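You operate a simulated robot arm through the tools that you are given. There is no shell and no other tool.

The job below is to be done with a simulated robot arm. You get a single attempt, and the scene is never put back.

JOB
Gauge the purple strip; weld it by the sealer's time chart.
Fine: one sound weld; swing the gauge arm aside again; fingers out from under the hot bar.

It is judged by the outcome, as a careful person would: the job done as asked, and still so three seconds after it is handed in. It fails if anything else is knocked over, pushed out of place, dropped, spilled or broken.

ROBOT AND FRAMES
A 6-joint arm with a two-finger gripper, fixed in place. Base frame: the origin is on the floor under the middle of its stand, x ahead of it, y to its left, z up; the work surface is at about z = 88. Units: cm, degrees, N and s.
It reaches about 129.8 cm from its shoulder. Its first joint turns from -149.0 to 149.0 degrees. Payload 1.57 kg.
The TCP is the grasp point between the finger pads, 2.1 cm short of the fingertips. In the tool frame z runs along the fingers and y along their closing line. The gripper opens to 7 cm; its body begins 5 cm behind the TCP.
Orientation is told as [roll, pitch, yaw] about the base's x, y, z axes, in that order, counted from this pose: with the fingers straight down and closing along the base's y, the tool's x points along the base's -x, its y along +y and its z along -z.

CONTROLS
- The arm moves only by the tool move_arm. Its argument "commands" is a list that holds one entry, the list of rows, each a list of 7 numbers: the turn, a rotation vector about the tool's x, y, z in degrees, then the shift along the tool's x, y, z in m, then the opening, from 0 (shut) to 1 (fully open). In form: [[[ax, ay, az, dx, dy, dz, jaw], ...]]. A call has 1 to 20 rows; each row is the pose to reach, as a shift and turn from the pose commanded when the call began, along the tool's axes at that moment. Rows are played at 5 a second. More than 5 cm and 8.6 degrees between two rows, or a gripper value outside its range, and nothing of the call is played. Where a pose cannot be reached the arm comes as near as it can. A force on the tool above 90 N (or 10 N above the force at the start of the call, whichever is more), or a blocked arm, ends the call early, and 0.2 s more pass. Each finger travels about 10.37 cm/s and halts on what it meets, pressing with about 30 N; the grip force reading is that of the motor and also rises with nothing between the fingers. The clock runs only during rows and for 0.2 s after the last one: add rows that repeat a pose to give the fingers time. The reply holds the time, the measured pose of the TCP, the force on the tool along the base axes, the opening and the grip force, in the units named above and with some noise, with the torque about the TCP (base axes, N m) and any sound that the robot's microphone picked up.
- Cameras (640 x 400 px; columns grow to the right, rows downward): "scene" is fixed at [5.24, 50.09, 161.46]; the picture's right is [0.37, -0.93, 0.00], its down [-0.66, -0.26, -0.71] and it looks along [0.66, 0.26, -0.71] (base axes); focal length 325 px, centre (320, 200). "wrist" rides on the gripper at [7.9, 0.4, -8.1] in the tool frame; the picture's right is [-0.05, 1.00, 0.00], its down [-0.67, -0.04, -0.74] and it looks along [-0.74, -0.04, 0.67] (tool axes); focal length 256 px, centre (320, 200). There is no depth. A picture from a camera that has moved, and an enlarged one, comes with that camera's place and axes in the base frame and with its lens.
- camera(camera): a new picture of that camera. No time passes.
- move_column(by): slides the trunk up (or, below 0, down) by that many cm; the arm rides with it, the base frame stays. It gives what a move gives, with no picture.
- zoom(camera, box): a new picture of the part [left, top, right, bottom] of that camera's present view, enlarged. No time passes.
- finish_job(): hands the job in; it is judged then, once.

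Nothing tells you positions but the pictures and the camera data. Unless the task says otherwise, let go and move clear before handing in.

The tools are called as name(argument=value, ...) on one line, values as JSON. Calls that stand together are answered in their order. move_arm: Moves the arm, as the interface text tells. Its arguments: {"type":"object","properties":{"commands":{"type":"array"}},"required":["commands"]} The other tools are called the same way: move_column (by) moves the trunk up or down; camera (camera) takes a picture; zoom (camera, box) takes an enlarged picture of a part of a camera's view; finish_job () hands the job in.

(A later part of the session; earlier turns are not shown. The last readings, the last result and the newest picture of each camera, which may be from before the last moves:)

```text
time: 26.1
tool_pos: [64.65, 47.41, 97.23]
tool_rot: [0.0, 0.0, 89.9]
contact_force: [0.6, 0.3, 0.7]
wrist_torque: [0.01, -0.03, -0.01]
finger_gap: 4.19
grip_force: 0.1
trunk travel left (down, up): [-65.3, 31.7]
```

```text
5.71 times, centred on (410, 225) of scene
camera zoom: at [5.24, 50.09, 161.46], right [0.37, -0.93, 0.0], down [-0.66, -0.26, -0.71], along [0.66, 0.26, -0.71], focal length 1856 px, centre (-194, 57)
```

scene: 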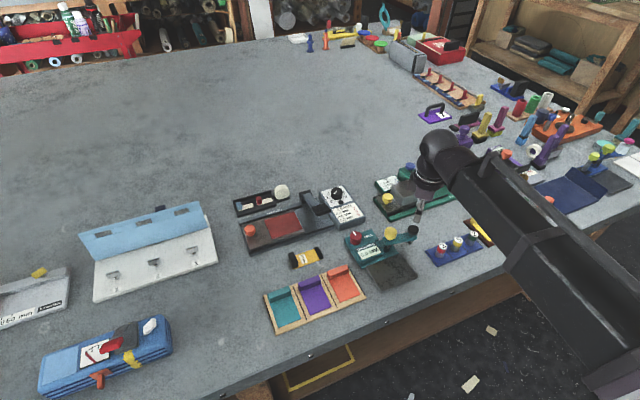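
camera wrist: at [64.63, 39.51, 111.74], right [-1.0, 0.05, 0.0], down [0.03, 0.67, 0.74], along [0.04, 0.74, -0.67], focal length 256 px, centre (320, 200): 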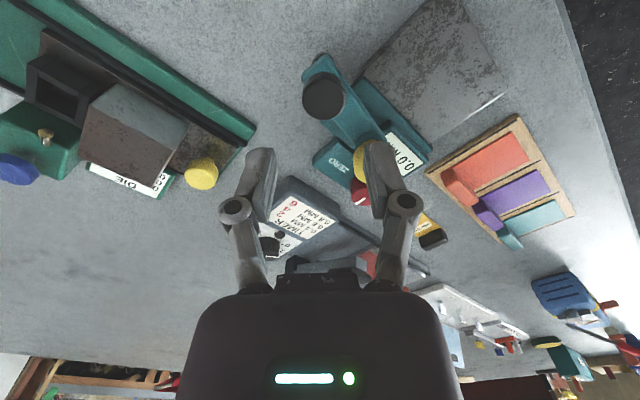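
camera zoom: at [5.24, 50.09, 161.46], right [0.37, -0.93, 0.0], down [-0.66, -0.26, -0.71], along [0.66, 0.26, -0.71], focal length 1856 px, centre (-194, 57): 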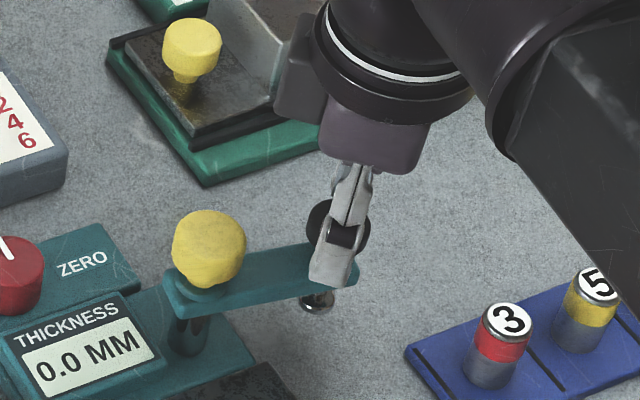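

The knob is centred between the fingers, and the tips overlap about 1 cm of it above the arm. I'll close on it.

move_arm(commands=[[[0, 0, 0, 0, 0, 0, 0.45], [0, 0, 0, 0, 0, 0, 0.3], [0, 0, 0, 0, 0, 0, 0.25], [0, 0, 0, 0, 0, 0, 0.25], [0, 0, 0, 0, 0, 0, 0.25]]])

zoom(camera="wrist", box=[220, 60, 420, 220])

zoom(camera="scene", box=[370, 190, 450, 260])

```text
time: 27.3
tool_pos: [64.69, 47.27, 97.18]
tool_rot: [0.0, 0.0, 90.0]
contact_force: [-0.4, -0.8, 1.1]
wrist_torque: [-0.01, 0.0, 0.04]
finger_gap: 2.67
grip_force: 32.3
trunk travel left (down, up): [-65.3, 31.7]
```

```text
2.50 times, centred on (320, 140) of wrist
camera zoom: at [64.37, 39.36, 105.35], right [-1.0, 0.05, 0.0], down [0.04, 0.67, 0.74], along [0.04, 0.74, -0.67], focal length 640 px, centre (320, 350)
```

zoom: 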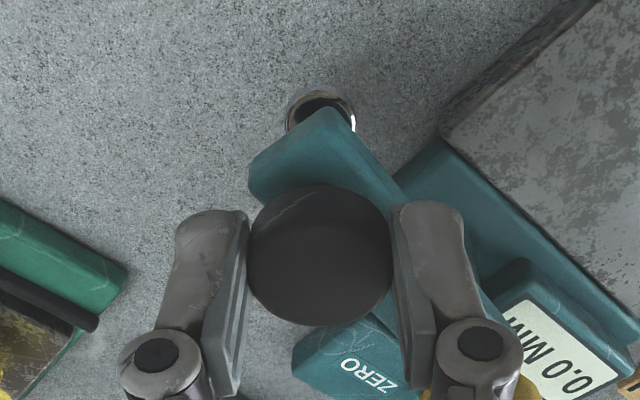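

```text
5.71 times, centred on (410, 225) of scene
camera zoom: at [5.24, 50.09, 161.46], right [0.37, -0.93, 0.0], down [-0.66, -0.26, -0.71], along [0.66, 0.26, -0.71], focal length 1856 px, centre (-194, 57)
```

zoom: 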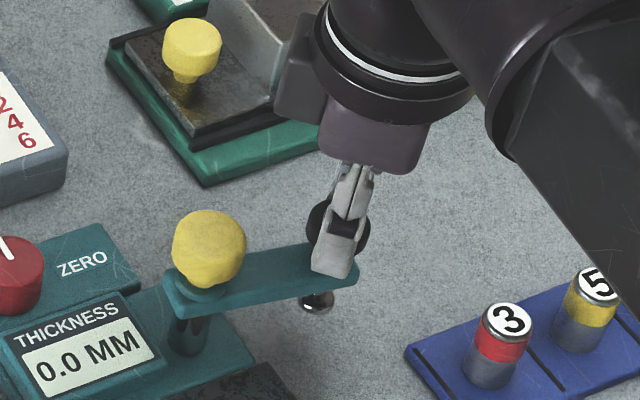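

I have the knob (gap 2.67 cm). Now I'll swing the arm clockwise about the pivot at about (61.4, 52.7), only a third of the way first, to check that it follows freely.

move_arm(commands=[[[0, 0, 6.33, 0.0033, 0.0062, 0, 0.25], [0, 0, 12.67, 0.0059, 0.0127, 0, 0.25], [0, 0, 19, 0.0078, 0.0194, 0, 0.25], [0, 0, 19, 0.0078, 0.0194, 0, 0.25]]])

zoom(camera="wrist", box=[220, 60, 420, 220])

zoom(camera="scene", box=[340, 200, 450, 290])

```text
time: 28.3
tool_pos: [62.79, 46.6, 97.31]
tool_rot: [0.1, 0.0, 70.9]
contact_force: [0.8, -9.4, -0.5]
wrist_torque: [-0.24, -0.01, 0.12]
finger_gap: 2.65
grip_force: 32.5
trunk travel left (down, up): [-65.3, 31.7]
```

```text
2.50 times, centred on (320, 140) of wrist
camera zoom: at [59.89, 39.05, 105.37], right [-0.93, 0.38, 0.0], down [0.25, 0.62, 0.74], along [0.28, 0.69, -0.67], focal length 640 px, centre (320, 350)
```

zoom: 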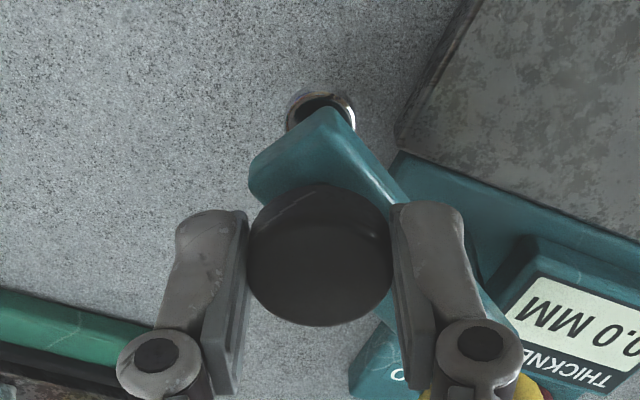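

```text
4.44 times, centred on (395, 245) of scene
camera zoom: at [5.24, 50.09, 161.46], right [0.37, -0.93, 0.0], down [-0.66, -0.26, -0.71], along [0.66, 0.26, -0.71], focal length 1443 px, centre (-13, 0)
```

zoom: 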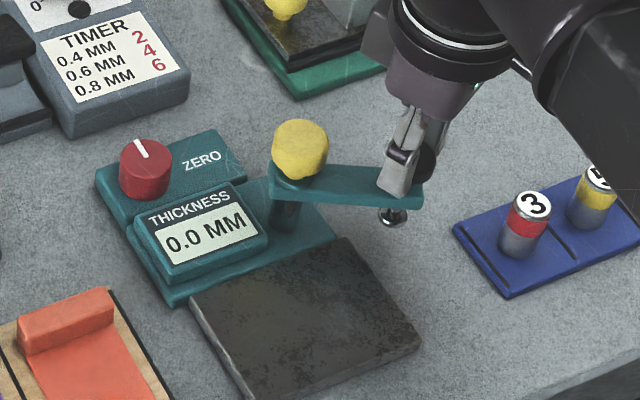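

The arm swings freely, with about 9 N of radial force because my radius was slightly short. I've refined the pivot to (61.23, 52.49) with radius 6.25, and I'll continue the arc on that.

move_arm(commands=[[[0, 0, 6, 0.0038, 0.0047, 0, 0.25], [0, 0, 12, 0.0065, 0.0107, 0, 0.25], [0, 0, 18, 0.0087, 0.0169, 0, 0.25], [0, 0, 24, 0.0101, 0.0232, 0, 0.25], [0, 0, 30, 0.0109, 0.0297, 0, 0.25], [0, 0, 36, 0.011, 0.0362, 0, 0.25], [0, 0, 42, 0.0104, 0.0428, 0, 0.25], [0, 0, 42, 0.0104, 0.0428, 0, 0.25]]])

camera(camera="wrist")

zoom(camera="scene", box=[340, 200, 450, 290])

```text
time: 30.1
tool_pos: [58.35, 46.83, 97.27]
tool_rot: [0.0, 0.1, 28.9]
contact_force: [-8.3, -17.3, -4.9]
wrist_torque: [-0.36, 0.23, -0.01]
finger_gap: 2.65
grip_force: 31.5
trunk travel left (down, up): [-65.3, 31.7]
```

```text
taken
camera wrist: at [51.29, 43.31, 105.42], right [-0.44, 0.9, 0.0], down [0.6, 0.29, 0.74], along [0.67, 0.32, -0.67], focal length 256 px, centre (320, 200)
```

wrist: 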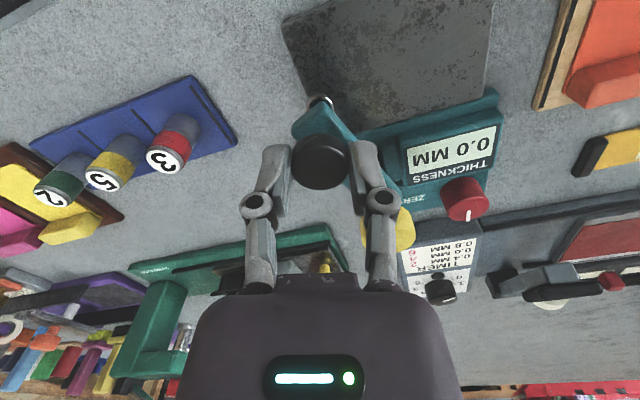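

```text
4.44 times, centred on (395, 245) of scene
camera zoom: at [5.24, 50.09, 161.46], right [0.37, -0.93, 0.0], down [-0.66, -0.26, -0.71], along [0.66, 0.26, -0.71], focal length 1443 px, centre (-13, 0)
```

zoom: 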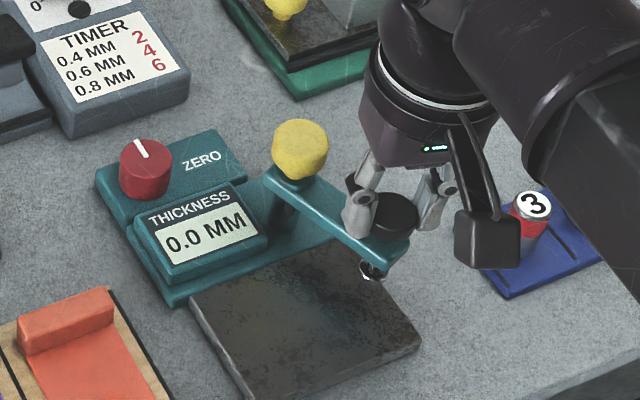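

move_arm(commands=[[[0, 0, 0, 0.0017, -0.0011, 0, 0.25], [0, 0, 6, 0.005, 0.0045, 0, 0.25], [0, 0, 12, 0.0079, 0.0107, 0, 0.25], [0, 0, 18, 0.0101, 0.017, 0, 0.25], [0, 0, 18, 0.0101, 0.017, 0, 0.25]]])

camera(camera="wrist")

zoom(camera="scene", box=[340, 200, 450, 290])

```text
time: 31.3
tool_pos: [56.58, 47.97, 97.21]
tool_rot: [0.0, -0.1, 10.9]
contact_force: [0.5, -4.3, 1.0]
wrist_torque: [0.0, -0.25, -0.15]
finger_gap: 2.63
grip_force: 32.3
trunk travel left (down, up): [-65.3, 31.7]
```

```text
taken
camera wrist: at [48.89, 46.78, 105.35], right [-0.14, 0.99, 0.0], down [0.66, 0.09, 0.75], along [0.74, 0.1, -0.67], focal length 256 px, centre (320, 200)
```

wrist: 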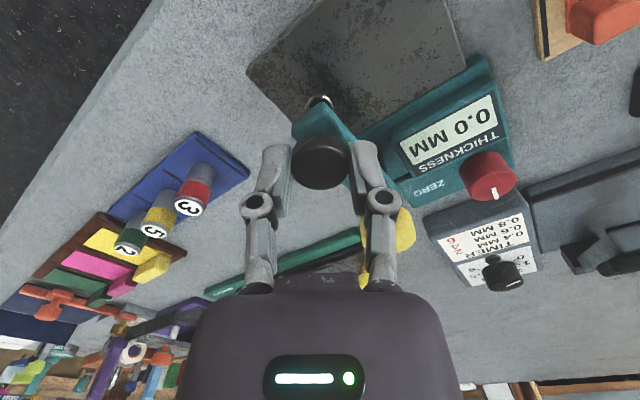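

```text
4.44 times, centred on (395, 245) of scene
camera zoom: at [5.24, 50.09, 161.46], right [0.37, -0.93, 0.0], down [-0.66, -0.26, -0.71], along [0.66, 0.26, -0.71], focal length 1443 px, centre (-13, 0)
```

zoom: 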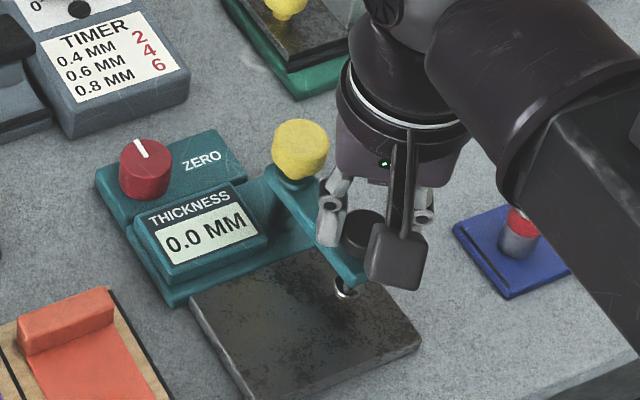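

zoom(camera="wrist", box=[260, 70, 420, 190])

zoom(camera="scene", box=[375, 230, 425, 280])

```text
3.33 times, centred on (340, 130) of wrist
camera zoom: at [48.89, 46.78, 105.35], right [-0.14, 0.99, 0.0], down [0.66, 0.09, 0.75], along [0.74, 0.1, -0.67], focal length 853 px, centre (253, 433)
```

zoom: 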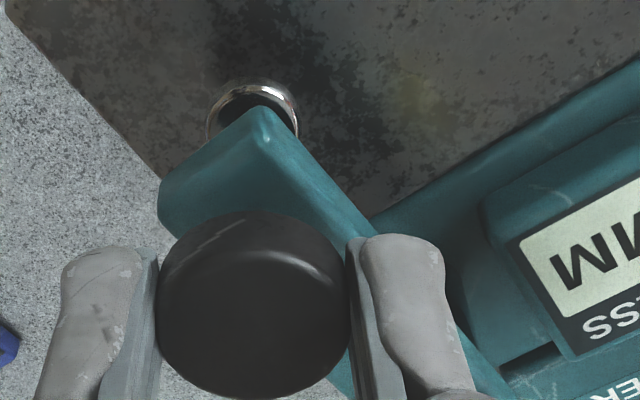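

```text
8.00 times, centred on (400, 255) of scene
camera zoom: at [5.24, 50.09, 161.46], right [0.37, -0.93, 0.0], down [-0.66, -0.26, -0.71], along [0.66, 0.26, -0.71], focal length 2598 px, centre (-320, -240)
```

zoom: 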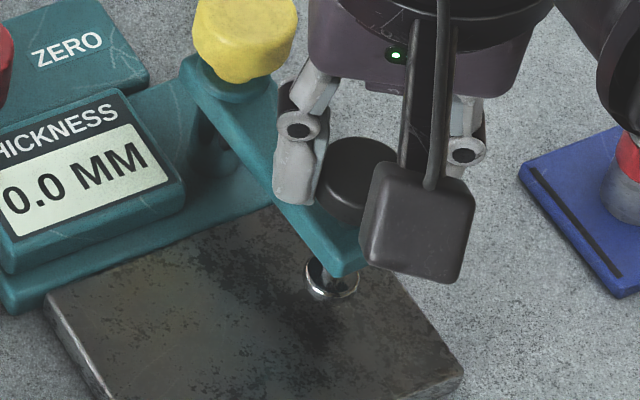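

The foot hangs about 1 cm above the bare plate. I'll press the plunger down gently with the trunk in small steps, watching the force and the display.

move_column(by=-0.4)

zoom(camera="scene", box=[360, 225, 420, 280])

zoom(camera="wrist", box=[260, 70, 520, 210])

```text
time: 31.9
tool_pos: [56.65, 47.91, 96.77]
tool_rot: [-0.1, -0.1, 11.0]
contact_force: [1.4, -2.4, 2.9]
wrist_torque: [-0.02, -0.12, -0.16]
finger_gap: 2.68
grip_force: 31.7
trunk travel left (down, up): [-64.9, 32.1]
```

```text
7.27 times, centred on (390, 252) of scene
camera zoom: at [5.24, 50.09, 161.46], right [0.37, -0.93, 0.0], down [-0.66, -0.26, -0.71], along [0.66, 0.26, -0.71], focal length 2362 px, centre (-189, -182)
```

zoom: 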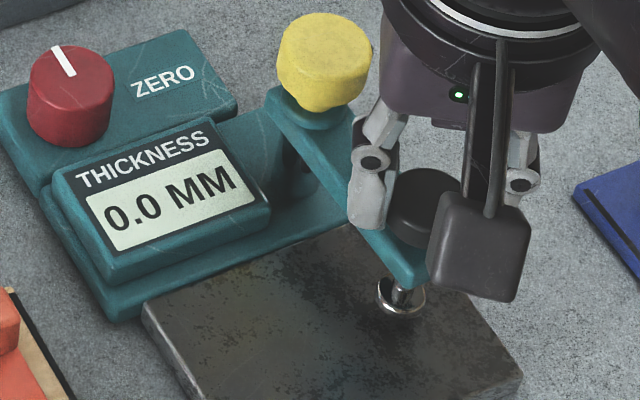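

```text
2.46 times, centred on (390, 140) of wrist
camera zoom: at [48.89, 46.78, 104.95], right [-0.14, 0.99, 0.0], down [0.66, 0.09, 0.75], along [0.74, 0.1, -0.67], focal length 630 px, centre (148, 348)
```

zoom: 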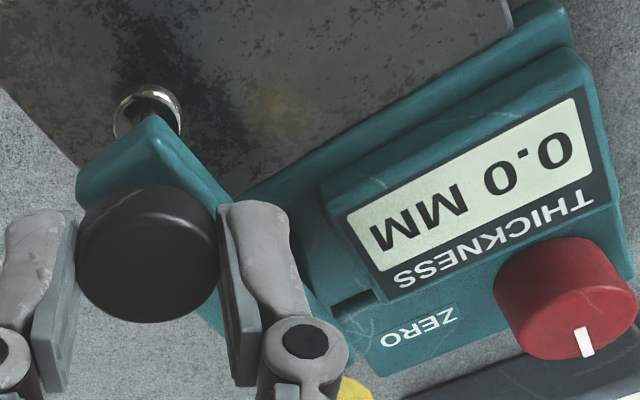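

The plunger follows: the stem now shows below the arm. I'll continue down in small steps.

move_column(by=-0.3)

zoom(camera="wrist", box=[260, 70, 520, 210])

zoom(camera="scene", box=[360, 225, 420, 280])

```text
time: 32.4
tool_pos: [56.66, 47.96, 96.49]
tool_rot: [0.0, 0.1, 11.0]
contact_force: [2.7, 0.8, 3.6]
wrist_torque: [-0.04, -0.01, -0.11]
finger_gap: 2.64
grip_force: 31.7
trunk travel left (down, up): [-64.6, 32.4]
heard: click
```

```text
2.46 times, centred on (390, 140) of wrist
camera zoom: at [48.88, 46.79, 104.65], right [-0.14, 0.99, 0.0], down [0.66, 0.09, 0.75], along [0.74, 0.1, -0.67], focal length 630 px, centre (148, 348)
```

zoom: 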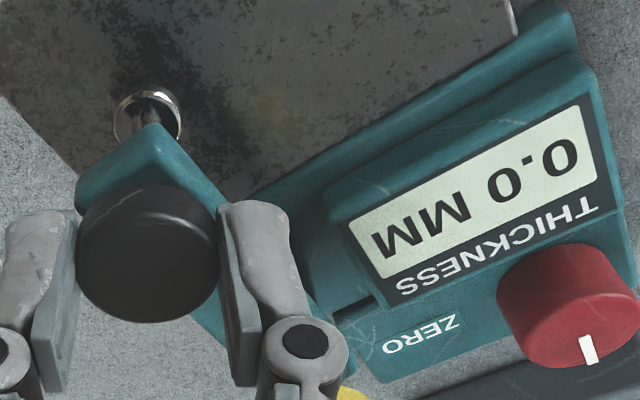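

```text
7.27 times, centred on (390, 252) of scene
camera zoom: at [5.24, 50.09, 161.46], right [0.37, -0.93, 0.0], down [-0.66, -0.26, -0.71], along [0.66, 0.26, -0.71], focal length 2362 px, centre (-189, -182)
```

zoom: 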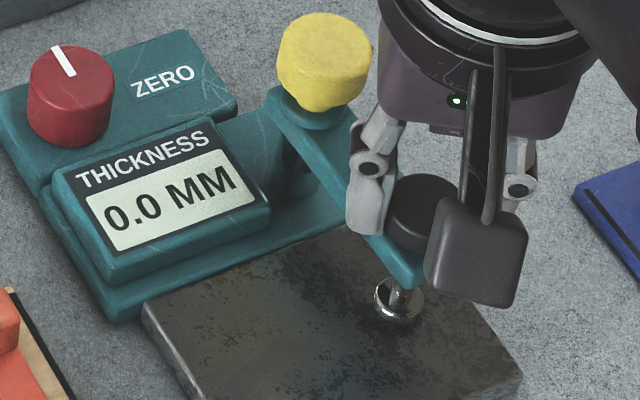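

A click sounded and the bare plate reads 0.0. I'll press very slightly more to confirm the foot is really seated.

move_column(by=-0.15)

zoom(camera="scene", box=[360, 225, 420, 280])

```text
time: 32.9
tool_pos: [56.74, 47.99, 96.34]
tool_rot: [0.1, 0.0, 11.0]
contact_force: [2.3, 0.4, 3.9]
wrist_torque: [0.04, -0.07, -0.03]
finger_gap: 2.67
grip_force: 31.5
trunk travel left (down, up): [-64.5, 32.5]
```

```text
7.27 times, centred on (390, 252) of scene
camera zoom: at [5.24, 50.09, 161.46], right [0.37, -0.93, 0.0], down [-0.66, -0.26, -0.71], along [0.66, 0.26, -0.71], focal length 2362 px, centre (-189, -182)
```

zoom: 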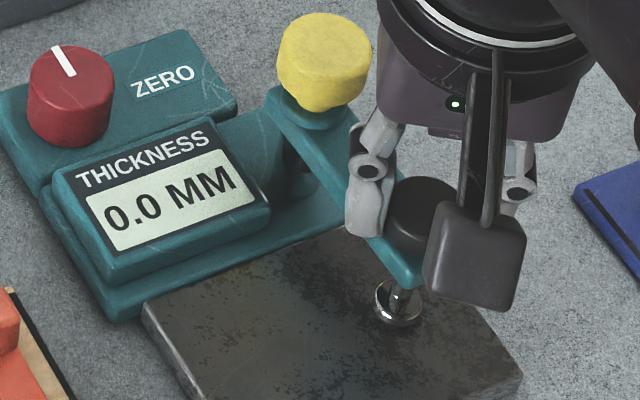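

The zero is good: 0.0 on the bare plate. I'll lift the plunger and swing the arm back aside along a better-fitted arc, centre (61.0, 52.6) and radius 6.45.

move_column(by=0.85)

move_arm(commands=[[[0, 0, -6, -0.0041, -0.0056, 0, 0.25], [0, 0, -12, -0.0089, -0.0104, 0, 0.25], [0, 0, -18, -0.0141, -0.0147, 0, 0.25], [0, 0, -24, -0.0198, -0.0183, 0, 0.25], [0, 0, -30, -0.0258, -0.0214, 0, 0.25], [0, 0, -36, -0.032, -0.0239, 0, 0.25], [0, 0, -36, -0.032, -0.0239, 0, 0.25]]])

zoom(camera="scene", box=[340, 200, 450, 290])

```text
time: 33.5
tool_pos: [56.72, 47.99, 97.27]
tool_rot: [0.1, 0.0, 11.0]
contact_force: [1.7, 1.9, 0.6]
wrist_torque: [0.03, -0.08, -0.04]
finger_gap: 2.67
grip_force: 32.0
trunk travel left (down, up): [-65.3, 31.7]
```

```text
time: 35.0
tool_pos: [60.17, 46.35, 97.25]
tool_rot: [0.0, 0.0, 47.2]
contact_force: [-0.4, 6.6, 1.8]
wrist_torque: [0.14, -0.02, 0.04]
finger_gap: 2.69
grip_force: 32.0
trunk travel left (down, up): [-65.3, 31.7]
```

```text
4.44 times, centred on (395, 245) of scene
camera zoom: at [5.24, 50.09, 161.46], right [0.37, -0.93, 0.0], down [-0.66, -0.26, -0.71], along [0.66, 0.26, -0.71], focal length 1443 px, centre (-13, 0)
```

zoom: 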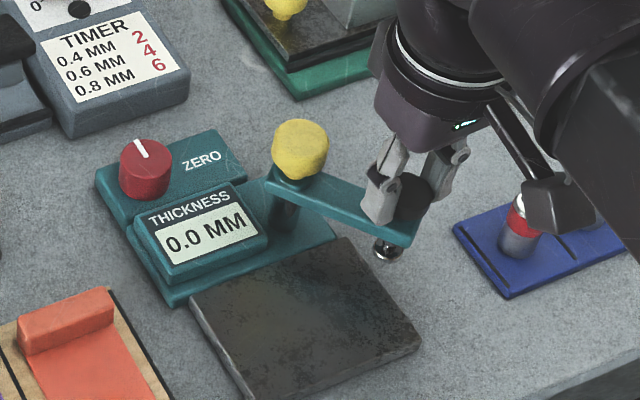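

move_arm(commands=[[[0, 0, -6, -0.0046, -0.005, 0, 0.25], [0, 0, -12, -0.0094, -0.0097, 0, 0.25], [0, 0, -18, -0.0146, -0.0139, 0, 0.25], [0, 0, -24, -0.0202, -0.0176, 0, 0.25], [0, 0, -30, -0.0261, -0.0207, 0, 0.25], [0, 0, -36, -0.0324, -0.023, 0, 0.25], [0, 0, -42, -0.0387, -0.0248, 0, 0.25], [0, 0, -42, -0.0387, -0.0248, 0, 0.25]]])

zoom(camera="scene", box=[340, 200, 450, 290])

```text
time: 36.9
tool_pos: [64.85, 47.42, 97.12]
tool_rot: [0.0, 0.1, 89.1]
contact_force: [-5.8, -0.9, 0.7]
wrist_torque: [-0.14, 0.12, -0.1]
finger_gap: 2.66
grip_force: 32.3
trunk travel left (down, up): [-65.3, 31.7]
```

```text
4.44 times, centred on (395, 245) of scene
camera zoom: at [5.24, 50.09, 161.46], right [0.37, -0.93, 0.0], down [-0.66, -0.26, -0.71], along [0.66, 0.26, -0.71], focal length 1443 px, centre (-13, 0)
```

zoom: 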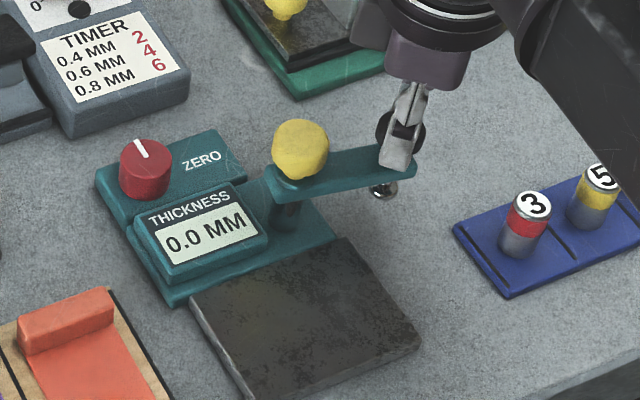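

The arm is aside again in its original place. I'll release, rise, and go back to the purple strip at yaw −45.

move_arm(commands=[[[0, 0, 0, 0, 0, 0, 0.45], [0, 0, 0, 0, 0, 0, 0.6], [0, 0, 0, 0, 0, 0, 0.6]]])

move_column(by=6.4)

move_arm(commands=[[[0, 0, 7.45, -0.0113, 0.0123, 0, 0.6], [0, 0, 14.9, -0.0227, 0.0246, 0, 0.6], [0, 0, 22.35, -0.034, 0.0369, 0, 0.6], [0, 0, 29.8, -0.0454, 0.0492, 0, 0.6], [0, 0, 37.25, -0.0567, 0.0614, 0, 0.6], [0, 0, 44.7, -0.068, 0.0737, 0, 0.6], [0, 0, 52.15, -0.0794, 0.086, 0, 0.6], [0, 0, 59.6, -0.0907, 0.0983, 0, 0.6], [0, 0, 67.05, -0.1021, 0.1106, 0, 0.6], [0, 0, 74.5, -0.1134, 0.1229, 0, 0.6], [0, 0, 81.95, -0.1247, 0.1352, 0, 0.6], [0, 0, 89.4, -0.1361, 0.1475, 0, 0.6], [0, 0, 96.85, -0.1474, 0.1598, 0, 0.6], [0, 0, 104.3, -0.1587, 0.172, 0, 0.6], [0, 0, 111.75, -0.1701, 0.1843, 0, 0.6], [0, 0, 119.2, -0.1814, 0.1966, 0, 0.6], [0, 0, 126.65, -0.1928, 0.2089, 0, 0.6], [0, 0, 134.1, -0.2041, 0.2212, 0, 0.6], [0, 0, 134.1, -0.2041, 0.2212, 0, 0.6]]])

zoom(camera="wrist", box=[200, 20, 440, 220])

camera(camera="scene")

```text
time: 37.6
tool_pos: [64.76, 47.45, 97.09]
tool_rot: [0.0, 0.0, 89.0]
contact_force: [-0.4, 0.1, 0.6]
wrist_torque: [0.0, -0.04, 0.02]
finger_gap: 4.21
grip_force: 0.0
trunk travel left (down, up): [-65.3, 31.7]
```

```text
time: 38.7
tool_pos: [64.72, 47.41, 103.59]
tool_rot: [0.1, 0.0, 88.9]
contact_force: [0.3, 0.3, 0.3]
wrist_torque: [-0.02, -0.02, 0.01]
finger_gap: 4.19
grip_force: 0.0
trunk travel left (down, up): [-71.7, 25.3]
```

```text
time: 42.7
tool_pos: [42.96, 68.22, 103.6]
tool_rot: [0.0, 0.0, -45.2]
contact_force: [-0.2, -0.7, 0.9]
wrist_torque: [-0.03, -0.03, 0.0]
finger_gap: 4.2
grip_force: 0.0
trunk travel left (down, up): [-71.7, 25.3]
```

```text
2.00 times, centred on (320, 120) of wrist
camera zoom: at [37.77, 74.06, 111.73], right [0.75, 0.67, 0.0], down [0.44, -0.5, 0.74], along [0.5, -0.56, -0.67], focal length 512 px, centre (320, 360)
```

zoom: 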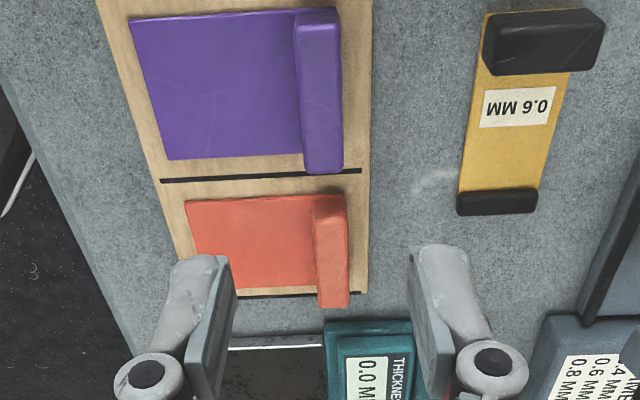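

```text
taken
```

scene: 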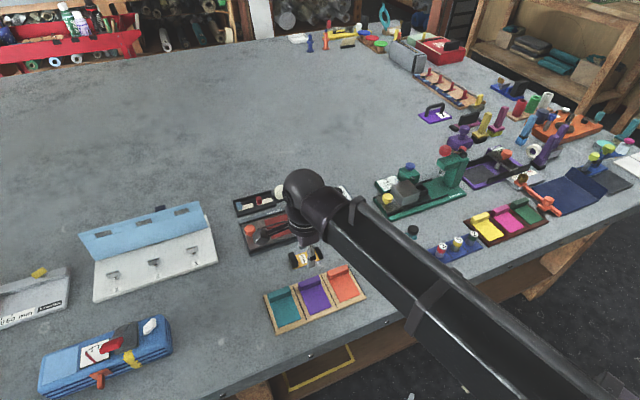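

I'm back over the block at the same pose as before. I'll lower and grip.

move_column(by=-12)

move_arm(commands=[[[0, 0, 0, 0, 0, 0, 0.45], [0, 0, 0, 0, 0, 0, 0.3], [0, 0, 0, 0, 0, 0, 0.15], [0, 0, 0, 0, 0, 0, 0.08], [0, 0, 0, 0, 0, 0, 0.08], [0, 0, 0, 0, 0, 0, 0.08]]])

zoom(camera="wrist", box=[200, 60, 440, 240])

```text
time: 44.2
tool_pos: [42.85, 68.26, 91.64]
tool_rot: [-0.1, 0.0, -45.1]
contact_force: [-0.7, 0.1, -0.1]
wrist_torque: [0.01, -0.05, 0.02]
finger_gap: 4.19
grip_force: 0.1
trunk travel left (down, up): [-59.7, 37.3]
```

```text
time: 45.6
tool_pos: [43.03, 68.24, 91.47]
tool_rot: [0.1, 0.1, -45.1]
contact_force: [0.9, -0.6, -0.3]
wrist_torque: [0.0, -0.01, 0.0]
finger_gap: 1.59
grip_force: 29.6
trunk travel left (down, up): [-59.7, 37.3]
```

```text
2.22 times, centred on (320, 150) of wrist
camera zoom: at [37.76, 74.05, 99.74], right [0.74, 0.67, 0.0], down [0.45, -0.5, 0.74], along [0.5, -0.56, -0.67], focal length 569 px, centre (320, 311)
```

zoom: 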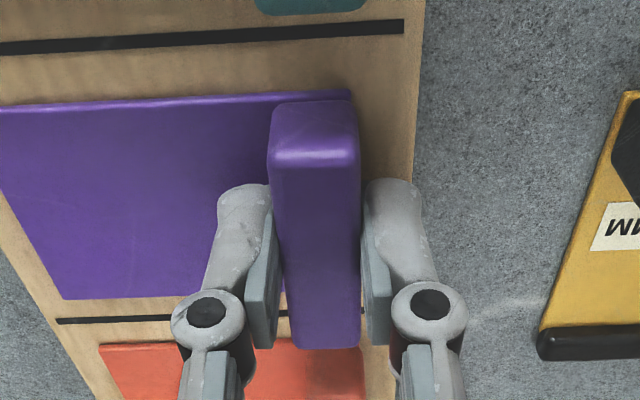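

The strip is gripped. I'll lift it high and carry it to the gauge plate, turning 90° so that the block lies at the left and the flat under where the foot lands.

move_column(by=10.5)

move_arm(commands=[[[0, 0, -7.5, -0.0161, -0.004, 0, 0.08], [0, 0, -15, -0.0322, -0.008, 0, 0.08], [0, 0, -22.5, -0.0483, -0.0119, 0, 0.08], [0, 0, -30, -0.0644, -0.0159, 0, 0.08], [0, 0, -37.5, -0.0805, -0.0199, 0, 0.08], [0, 0, -45, -0.0966, -0.0239, 0, 0.08], [0, 0, -52.5, -0.1127, -0.0279, 0, 0.08], [0, 0, -60, -0.1288, -0.0319, 0, 0.08], [0, 0, -67.5, -0.1449, -0.0358, 0, 0.08], [0, 0, -75, -0.161, -0.0398, 0, 0.08], [0, 0, -82.5, -0.1771, -0.0438, 0, 0.08], [0, 0, -90, -0.1932, -0.0478, 0, 0.08], [0, 0, -90, -0.1932, -0.0478, 0, 0.08]]])

camera(camera="wrist")

camera(camera="scene")

```text
time: 47.0
tool_pos: [42.88, 68.2, 102.11]
tool_rot: [0.0, 0.0, -45.2]
contact_force: [-0.9, -0.2, -0.5]
wrist_torque: [-0.03, 0.02, 0.01]
finger_gap: 1.63
grip_force: 29.8
trunk travel left (down, up): [-70.2, 26.8]
```

```text
time: 49.8
tool_pos: [53.21, 51.24, 102.0]
tool_rot: [0.0, 0.1, 45.1]
contact_force: [-0.2, 0.1, -0.8]
wrist_torque: [-0.01, -0.01, 0.01]
finger_gap: 1.56
grip_force: 29.9
trunk travel left (down, up): [-70.2, 26.8]
```

```text
taken
camera wrist: at [47.38, 45.74, 110.23], right [-0.67, 0.74, 0.0], down [0.5, 0.45, 0.74], along [0.55, 0.5, -0.67], focal length 256 px, centre (320, 200)
```

wrist: 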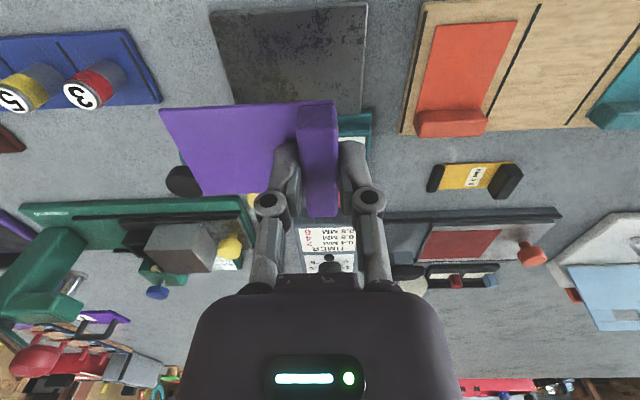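

```text
taken
```

scene: 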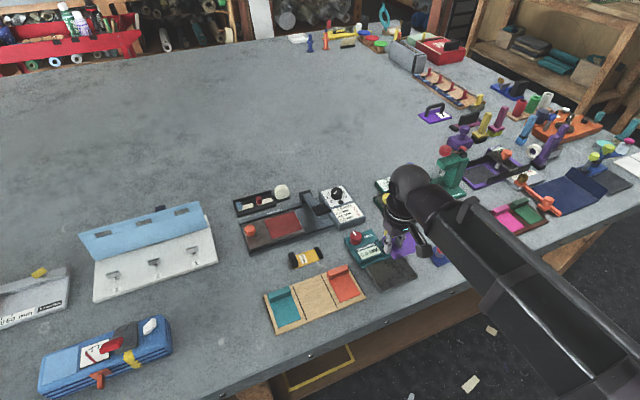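

The strip is held level over the plate. I'll lower in stages, watching for the first contact.

move_column(by=-8.8)

camera(camera="wrist")

zoom(camera="scene", box=[340, 200, 450, 290])

```text
time: 51.0
tool_pos: [53.1, 51.14, 93.32]
tool_rot: [0.1, 0.0, 44.8]
contact_force: [-0.3, -0.6, -0.8]
wrist_torque: [0.01, 0.02, -0.03]
finger_gap: 1.62
grip_force: 29.6
trunk travel left (down, up): [-61.4, 35.6]
```

```text
taken
camera wrist: at [47.36, 45.76, 101.44], right [-0.67, 0.74, 0.0], down [0.5, 0.45, 0.74], along [0.56, 0.5, -0.67], focal length 256 px, centre (320, 200)
```

wrist: 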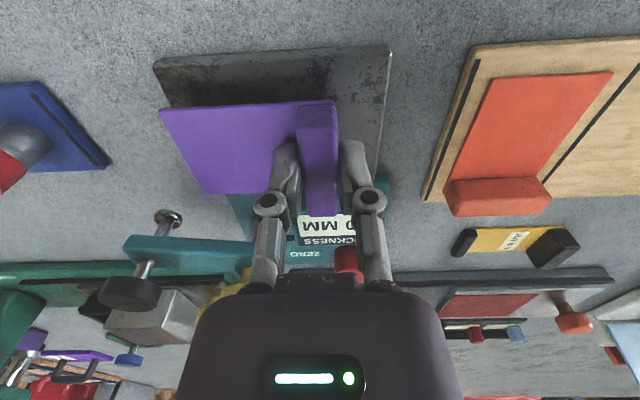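

```text
4.44 times, centred on (395, 245) of scene
camera zoom: at [5.24, 50.09, 161.46], right [0.37, -0.93, 0.0], down [-0.66, -0.26, -0.71], along [0.66, 0.26, -0.71], focal length 1443 px, centre (-13, 0)
```

zoom: 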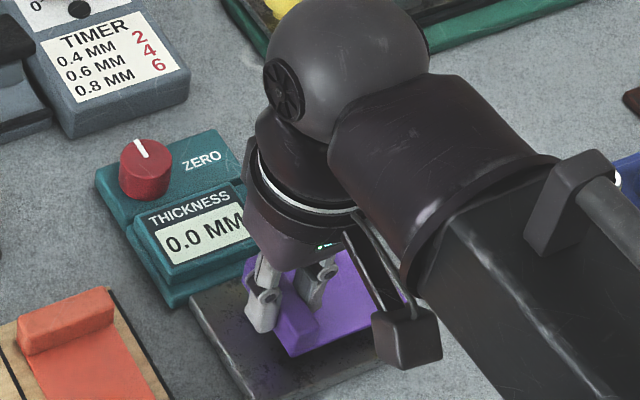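

move_column(by=-1.1)

move_column(by=-0.3)

zoom(camera="wrist", box=[140, 30, 420, 240])

```text
time: 51.6
tool_pos: [53.23, 51.14, 92.16]
tool_rot: [-0.1, 0.0, 44.9]
contact_force: [0.0, -0.3, -1.4]
wrist_torque: [-0.03, 0.0, -0.01]
finger_gap: 1.61
grip_force: 29.8
trunk travel left (down, up): [-60.3, 36.7]
```

```text
time: 52.1
tool_pos: [53.14, 51.21, 91.95]
tool_rot: [0.0, -0.1, 45.0]
contact_force: [2.5, 2.8, 14.0]
wrist_torque: [0.01, -0.04, 0.01]
finger_gap: 1.61
grip_force: 30.2
trunk travel left (down, up): [-60.0, 37.0]
```

```text
1.90 times, centred on (280, 135) of wrist
camera zoom: at [47.34, 45.75, 100.11], right [-0.67, 0.74, 0.0], down [0.5, 0.44, 0.75], along [0.56, 0.5, -0.67], focal length 488 px, centre (396, 324)
```

zoom: 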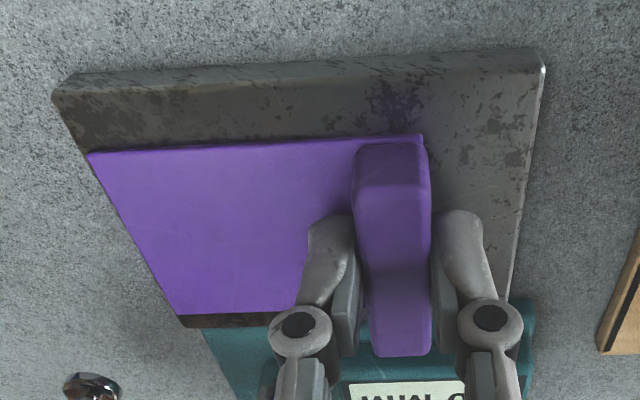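

Contact is 14 N and the strip is lying flat on the plate. I'll release it and rise.

move_column(by=0.1)

move_arm(commands=[[[0, 0, 0, 0, 0, 0, 0.3], [0, 0, 0, 0, 0, 0, 0.45], [0, 0, 0, 0, 0, 0, 0.55], [0, 0, 0, 0, 0, 0, 0.55]]])

zoom(camera="wrist", box=[140, 30, 420, 240])

```text
time: 52.6
tool_pos: [53.08, 51.15, 92.13]
tool_rot: [0.0, 0.0, 44.9]
contact_force: [-0.3, 0.8, 1.5]
wrist_torque: [0.08, -0.04, 0.0]
finger_gap: 1.61
grip_force: 30.6
trunk travel left (down, up): [-60.1, 36.9]
```

```text
time: 53.6
tool_pos: [53.21, 51.18, 91.94]
tool_rot: [0.0, 0.0, 44.9]
contact_force: [-0.9, 0.2, 1.5]
wrist_torque: [-0.02, 0.03, 0.0]
finger_gap: 3.86
grip_force: 0.0
trunk travel left (down, up): [-60.1, 36.9]
```

```text
1.90 times, centred on (280, 135) of wrist
camera zoom: at [47.36, 45.77, 100.14], right [-0.67, 0.74, 0.0], down [0.5, 0.45, 0.74], along [0.56, 0.5, -0.67], focal length 488 px, centre (396, 324)
```

zoom: 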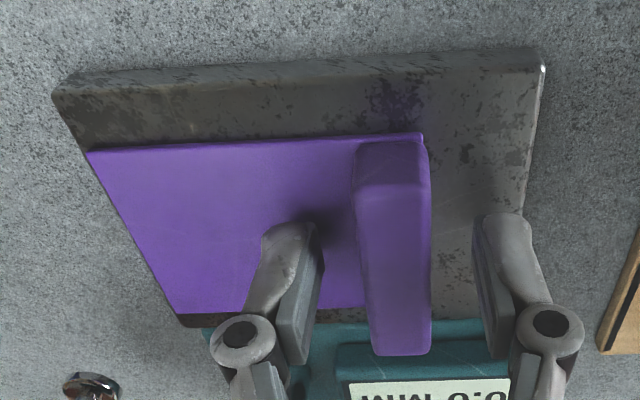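

move_column(by=11.5)

move_arm(commands=[[[0, 0, -7.35, -0.0092, -0.0181, 0, 0.6], [0, 0, -14.7, -0.0185, -0.0362, 0, 0.6], [0, 0, -22.05, -0.0277, -0.0543, 0, 0.6], [0, 0, -29.4, -0.0369, -0.0725, 0, 0.6], [0, 0, -36.75, -0.0462, -0.0906, 0, 0.6], [0, 0, -44.1, -0.0554, -0.1087, 0, 0.6], [0, 0, -44.1, -0.0554, -0.1087, 0, 0.6]]])

zoom(camera="wrist", box=[260, 30, 440, 190])

zoom(camera="scene", box=[340, 200, 450, 290])

```text
time: 55.1
tool_pos: [53.24, 51.22, 103.48]
tool_rot: [-0.1, 0.0, 44.9]
contact_force: [-0.8, -0.2, 0.6]
wrist_torque: [-0.03, 0.0, 0.03]
finger_gap: 3.87
grip_force: 0.0
trunk travel left (down, up): [-71.6, 25.4]
```

```text
time: 56.7
tool_pos: [64.71, 47.48, 103.44]
tool_rot: [0.1, 0.1, 89.1]
contact_force: [0.1, 0.3, -0.2]
wrist_torque: [0.03, 0.02, 0.0]
finger_gap: 4.21
grip_force: 0.1
trunk travel left (down, up): [-71.6, 25.4]
```

```text
2.50 times, centred on (350, 110) of wrist
camera zoom: at [64.19, 39.42, 111.64], right [-1.0, 0.07, 0.0], down [0.05, 0.67, 0.74], along [0.05, 0.74, -0.67], focal length 640 px, centre (245, 425)
```

zoom: 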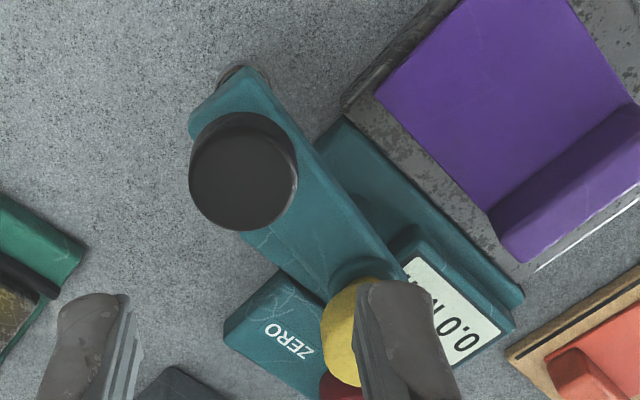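

```text
4.44 times, centred on (395, 245) of scene
camera zoom: at [5.24, 50.09, 161.46], right [0.37, -0.93, 0.0], down [-0.66, -0.26, -0.71], along [0.66, 0.26, -0.71], focal length 1443 px, centre (-13, 0)
```

zoom: 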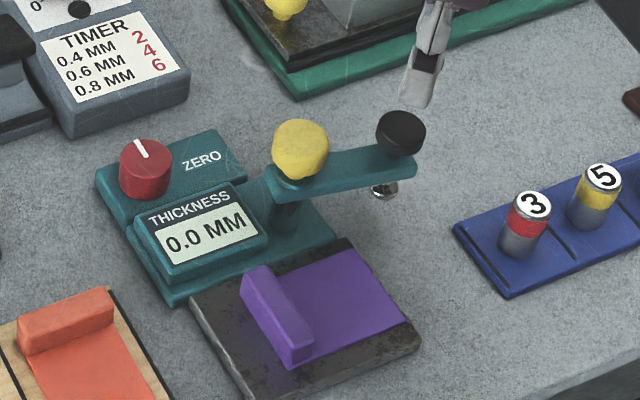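

The strip lies well on the plate. I'll grip the gauge's black knob again and swing it over.

move_column(by=-6.3)

move_arm(commands=[[[0, 0, 0, 0.001, 0, 0, 0.45], [0, 0, 0, 0.001, 0, 0, 0.3], [0, 0, 0, 0.001, 0, 0, 0.25], [0, 0, 0, 0.001, 0, 0, 0.25], [0, 0, 0, 0.001, 0, 0, 0.25]]])

zoom(camera="wrist", box=[220, 60, 420, 220])

```text
time: 57.7
tool_pos: [64.62, 47.45, 97.13]
tool_rot: [0.1, 0.1, 89.0]
contact_force: [0.2, 0.7, 0.2]
wrist_torque: [0.01, 0.02, 0.03]
finger_gap: 4.22
grip_force: 0.0
trunk travel left (down, up): [-65.3, 31.7]
```

```text
time: 58.9
tool_pos: [64.71, 47.3, 97.2]
tool_rot: [0.0, -0.1, 89.0]
contact_force: [1.0, -0.3, 0.8]
wrist_torque: [0.01, -0.03, -0.03]
finger_gap: 2.67
grip_force: 31.8
trunk travel left (down, up): [-65.3, 31.7]
```

```text
2.50 times, centred on (320, 140) of wrist
camera zoom: at [64.16, 39.31, 105.34], right [-1.0, 0.07, 0.0], down [0.05, 0.67, 0.74], along [0.05, 0.74, -0.67], focal length 640 px, centre (320, 350)
```

zoom: 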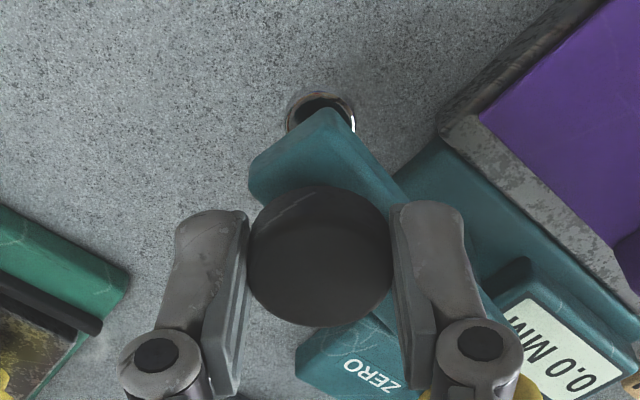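

move_arm(commands=[[[0, 0, 6, 0.0036, 0.006, 0, 0.25], [0, 0, 12, 0.0066, 0.012, 0, 0.25], [0, 0, 18, 0.009, 0.0183, 0, 0.25], [0, 0, 24, 0.0107, 0.0248, 0, 0.25], [0, 0, 30, 0.0118, 0.0314, 0, 0.25], [0, 0, 36, 0.0121, 0.0381, 0, 0.25], [0, 0, 42, 0.0117, 0.0448, 0, 0.25], [0, 0, 48, 0.0106, 0.0515, 0, 0.25], [0, 0, 54, 0.0088, 0.058, 0, 0.25], [0, 0, 60, 0.0064, 0.0642, 0, 0.25], [0, 0, 66, 0.0033, 0.0703, 0, 0.25], [0, 0, 72, -0.0004, 0.0758, 0, 0.25], [0, 0, 78, -0.0045, 0.081, 0, 0.25], [0, 0, 78, -0.0045, 0.081, 0, 0.25]]])

zoom(camera="wrist", box=[240, 50, 540, 230])

zoom(camera="scene", box=[350, 220, 430, 290])

```text
time: 61.9
tool_pos: [56.59, 48.03, 97.14]
tool_rot: [0.1, -0.1, 10.9]
contact_force: [2.7, 2.2, 1.2]
wrist_torque: [0.08, -0.16, -0.01]
finger_gap: 2.7
grip_force: 32.4
trunk travel left (down, up): [-65.3, 31.7]
```

```text
2.13 times, centred on (390, 140) of wrist
camera zoom: at [48.78, 46.84, 105.33], right [-0.14, 0.99, 0.0], down [0.66, 0.09, 0.74], along [0.74, 0.1, -0.67], focal length 546 px, centre (171, 328)
```

zoom: 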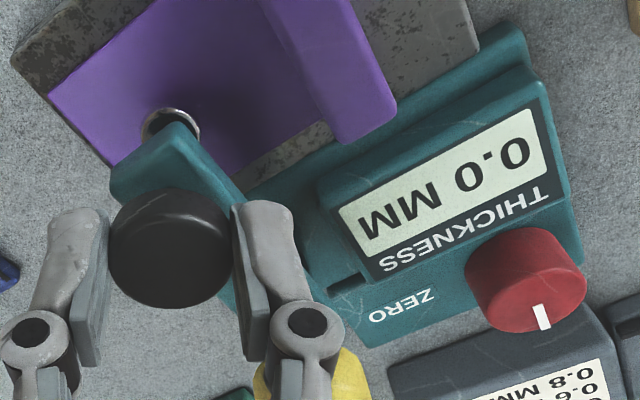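

```text
5.71 times, centred on (390, 255) of scene
camera zoom: at [5.24, 50.09, 161.46], right [0.37, -0.93, 0.0], down [-0.66, -0.26, -0.71], along [0.66, 0.26, -0.71], focal length 1856 px, centre (-80, -114)
```

zoom: 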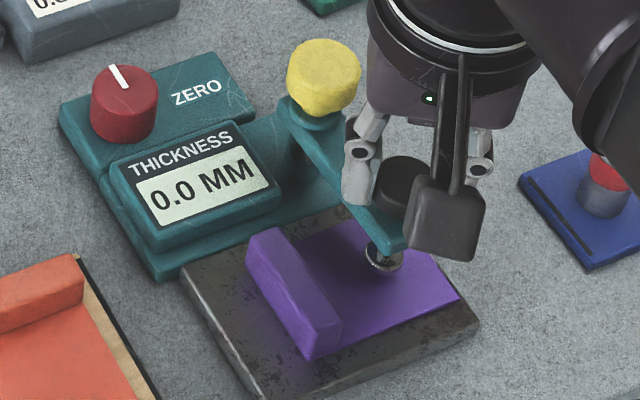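

The foot is over the middle of the purple flat. I'll press the plunger down as before.

move_column(by=-0.4)

move_column(by=-0.3)

zoom(camera="scene", box=[350, 220, 430, 290])

zoom(camera="wrist", box=[240, 50, 540, 230])

```text
time: 62.4
tool_pos: [56.55, 48.04, 96.86]
tool_rot: [0.1, 0.0, 11.0]
contact_force: [1.6, 2.7, 1.9]
wrist_torque: [0.03, -0.04, -0.01]
finger_gap: 2.66
grip_force: 31.8
trunk travel left (down, up): [-64.9, 32.1]
```

```text
time: 62.9
tool_pos: [56.54, 48.07, 96.5]
tool_rot: [0.0, 0.0, 11.0]
contact_force: [2.8, 3.2, 3.0]
wrist_torque: [0.06, -0.03, 0.03]
finger_gap: 2.65
grip_force: 32.1
trunk travel left (down, up): [-64.6, 32.4]
heard: click
```

```text
5.71 times, centred on (390, 255) of scene
camera zoom: at [5.24, 50.09, 161.46], right [0.37, -0.93, 0.0], down [-0.66, -0.26, -0.71], along [0.66, 0.26, -0.71], focal length 1856 px, centre (-80, -114)
```

zoom: 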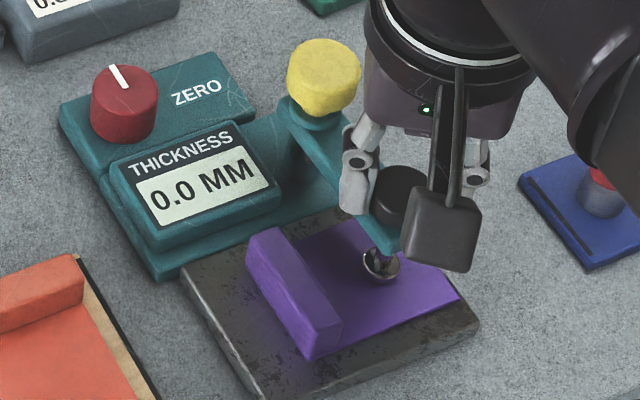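

```text
2.13 times, centred on (390, 140) of wrist
camera zoom: at [48.79, 46.82, 104.63], right [-0.14, 0.99, 0.0], down [0.66, 0.09, 0.74], along [0.74, 0.1, -0.67], focal length 546 px, centre (171, 328)
```

zoom: 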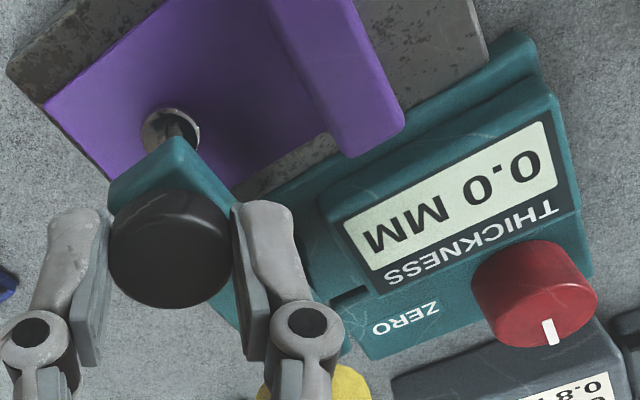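

A click sounded, but the display still shows 0.0. I'll press a bit deeper and hold a moment.

move_column(by=-0.15)

zoom(camera="scene", box=[350, 220, 430, 290])

zoom(camera="scene", box=[390, 245, 415, 265])

```text
time: 63.5
tool_pos: [56.62, 48.06, 96.27]
tool_rot: [0.0, 0.1, 11.0]
contact_force: [3.1, 4.8, 4.3]
wrist_torque: [0.1, -0.05, -0.01]
finger_gap: 2.66
grip_force: 32.2
trunk travel left (down, up): [-64.5, 32.5]
```

```text
5.71 times, centred on (390, 255) of scene
camera zoom: at [5.24, 50.09, 161.46], right [0.37, -0.93, 0.0], down [-0.66, -0.26, -0.71], along [0.66, 0.26, -0.71], focal length 1856 px, centre (-80, -114)
```

zoom: 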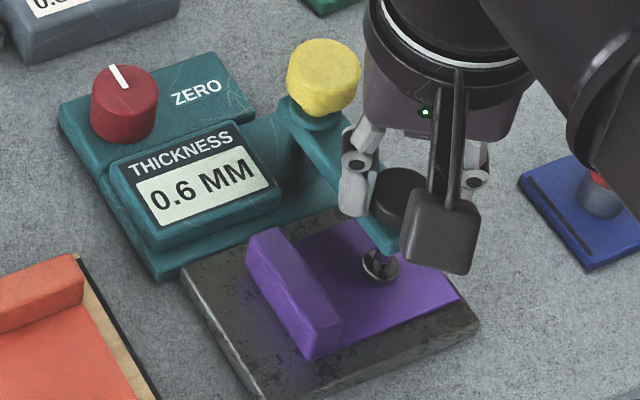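

```text
16.00 times, centred on (402, 255) of scene
camera zoom: at [5.24, 50.09, 161.46], right [0.37, -0.93, 0.0], down [-0.66, -0.26, -0.71], along [0.66, 0.26, -0.71], focal length 5196 px, centre (-1000, -680)
```

zoom: 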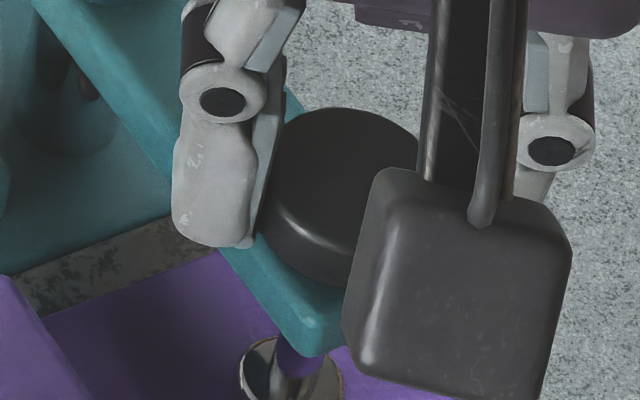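

The display now reads 0.6 mm. I'll hold a little longer to confirm that it settles there.

move_arm(commands=[[[0, 0, 0, 0, 0, 0, 0.25], [0, 0, 0, 0, 0, 0, 0.25], [0, 0, 0, 0, 0, 0, 0.25], [0, 0, 0, 0, 0, 0, 0.25]]])

zoom(camera="scene", box=[360, 235, 400, 265])

zoom(camera="wrist", box=[240, 50, 540, 230])

```text
time: 64.5
tool_pos: [56.57, 48.02, 96.25]
tool_rot: [0.0, 0.0, 11.0]
contact_force: [3.9, 4.0, 4.1]
wrist_torque: [0.09, -0.09, 0.04]
finger_gap: 2.66
grip_force: 31.5
trunk travel left (down, up): [-64.5, 32.5]
```

```text
13.33 times, centred on (380, 250) of scene
camera zoom: at [5.24, 50.09, 161.46], right [0.37, -0.93, 0.0], down [-0.66, -0.26, -0.71], along [0.66, 0.26, -0.71], focal length 4330 px, centre (-480, -467)
```

zoom: 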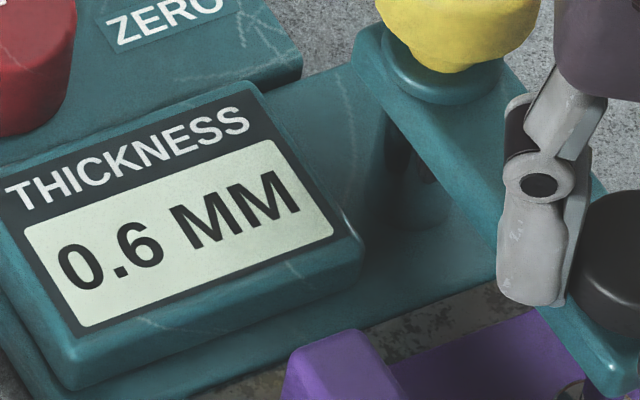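

```text
2.13 times, centred on (390, 140) of wrist
camera zoom: at [48.78, 46.82, 104.48], right [-0.14, 0.99, 0.0], down [0.66, 0.09, 0.74], along [0.74, 0.1, -0.67], focal length 546 px, centre (171, 328)
```

zoom: 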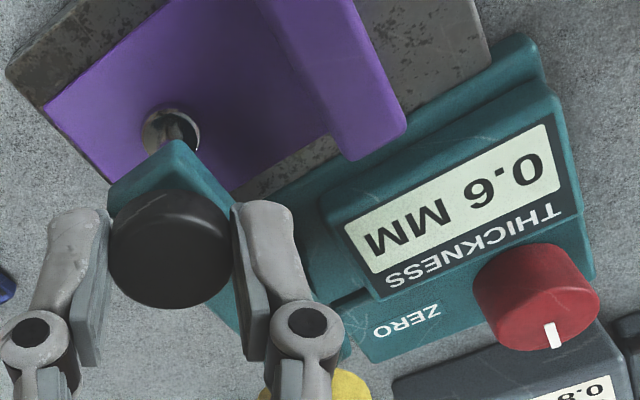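

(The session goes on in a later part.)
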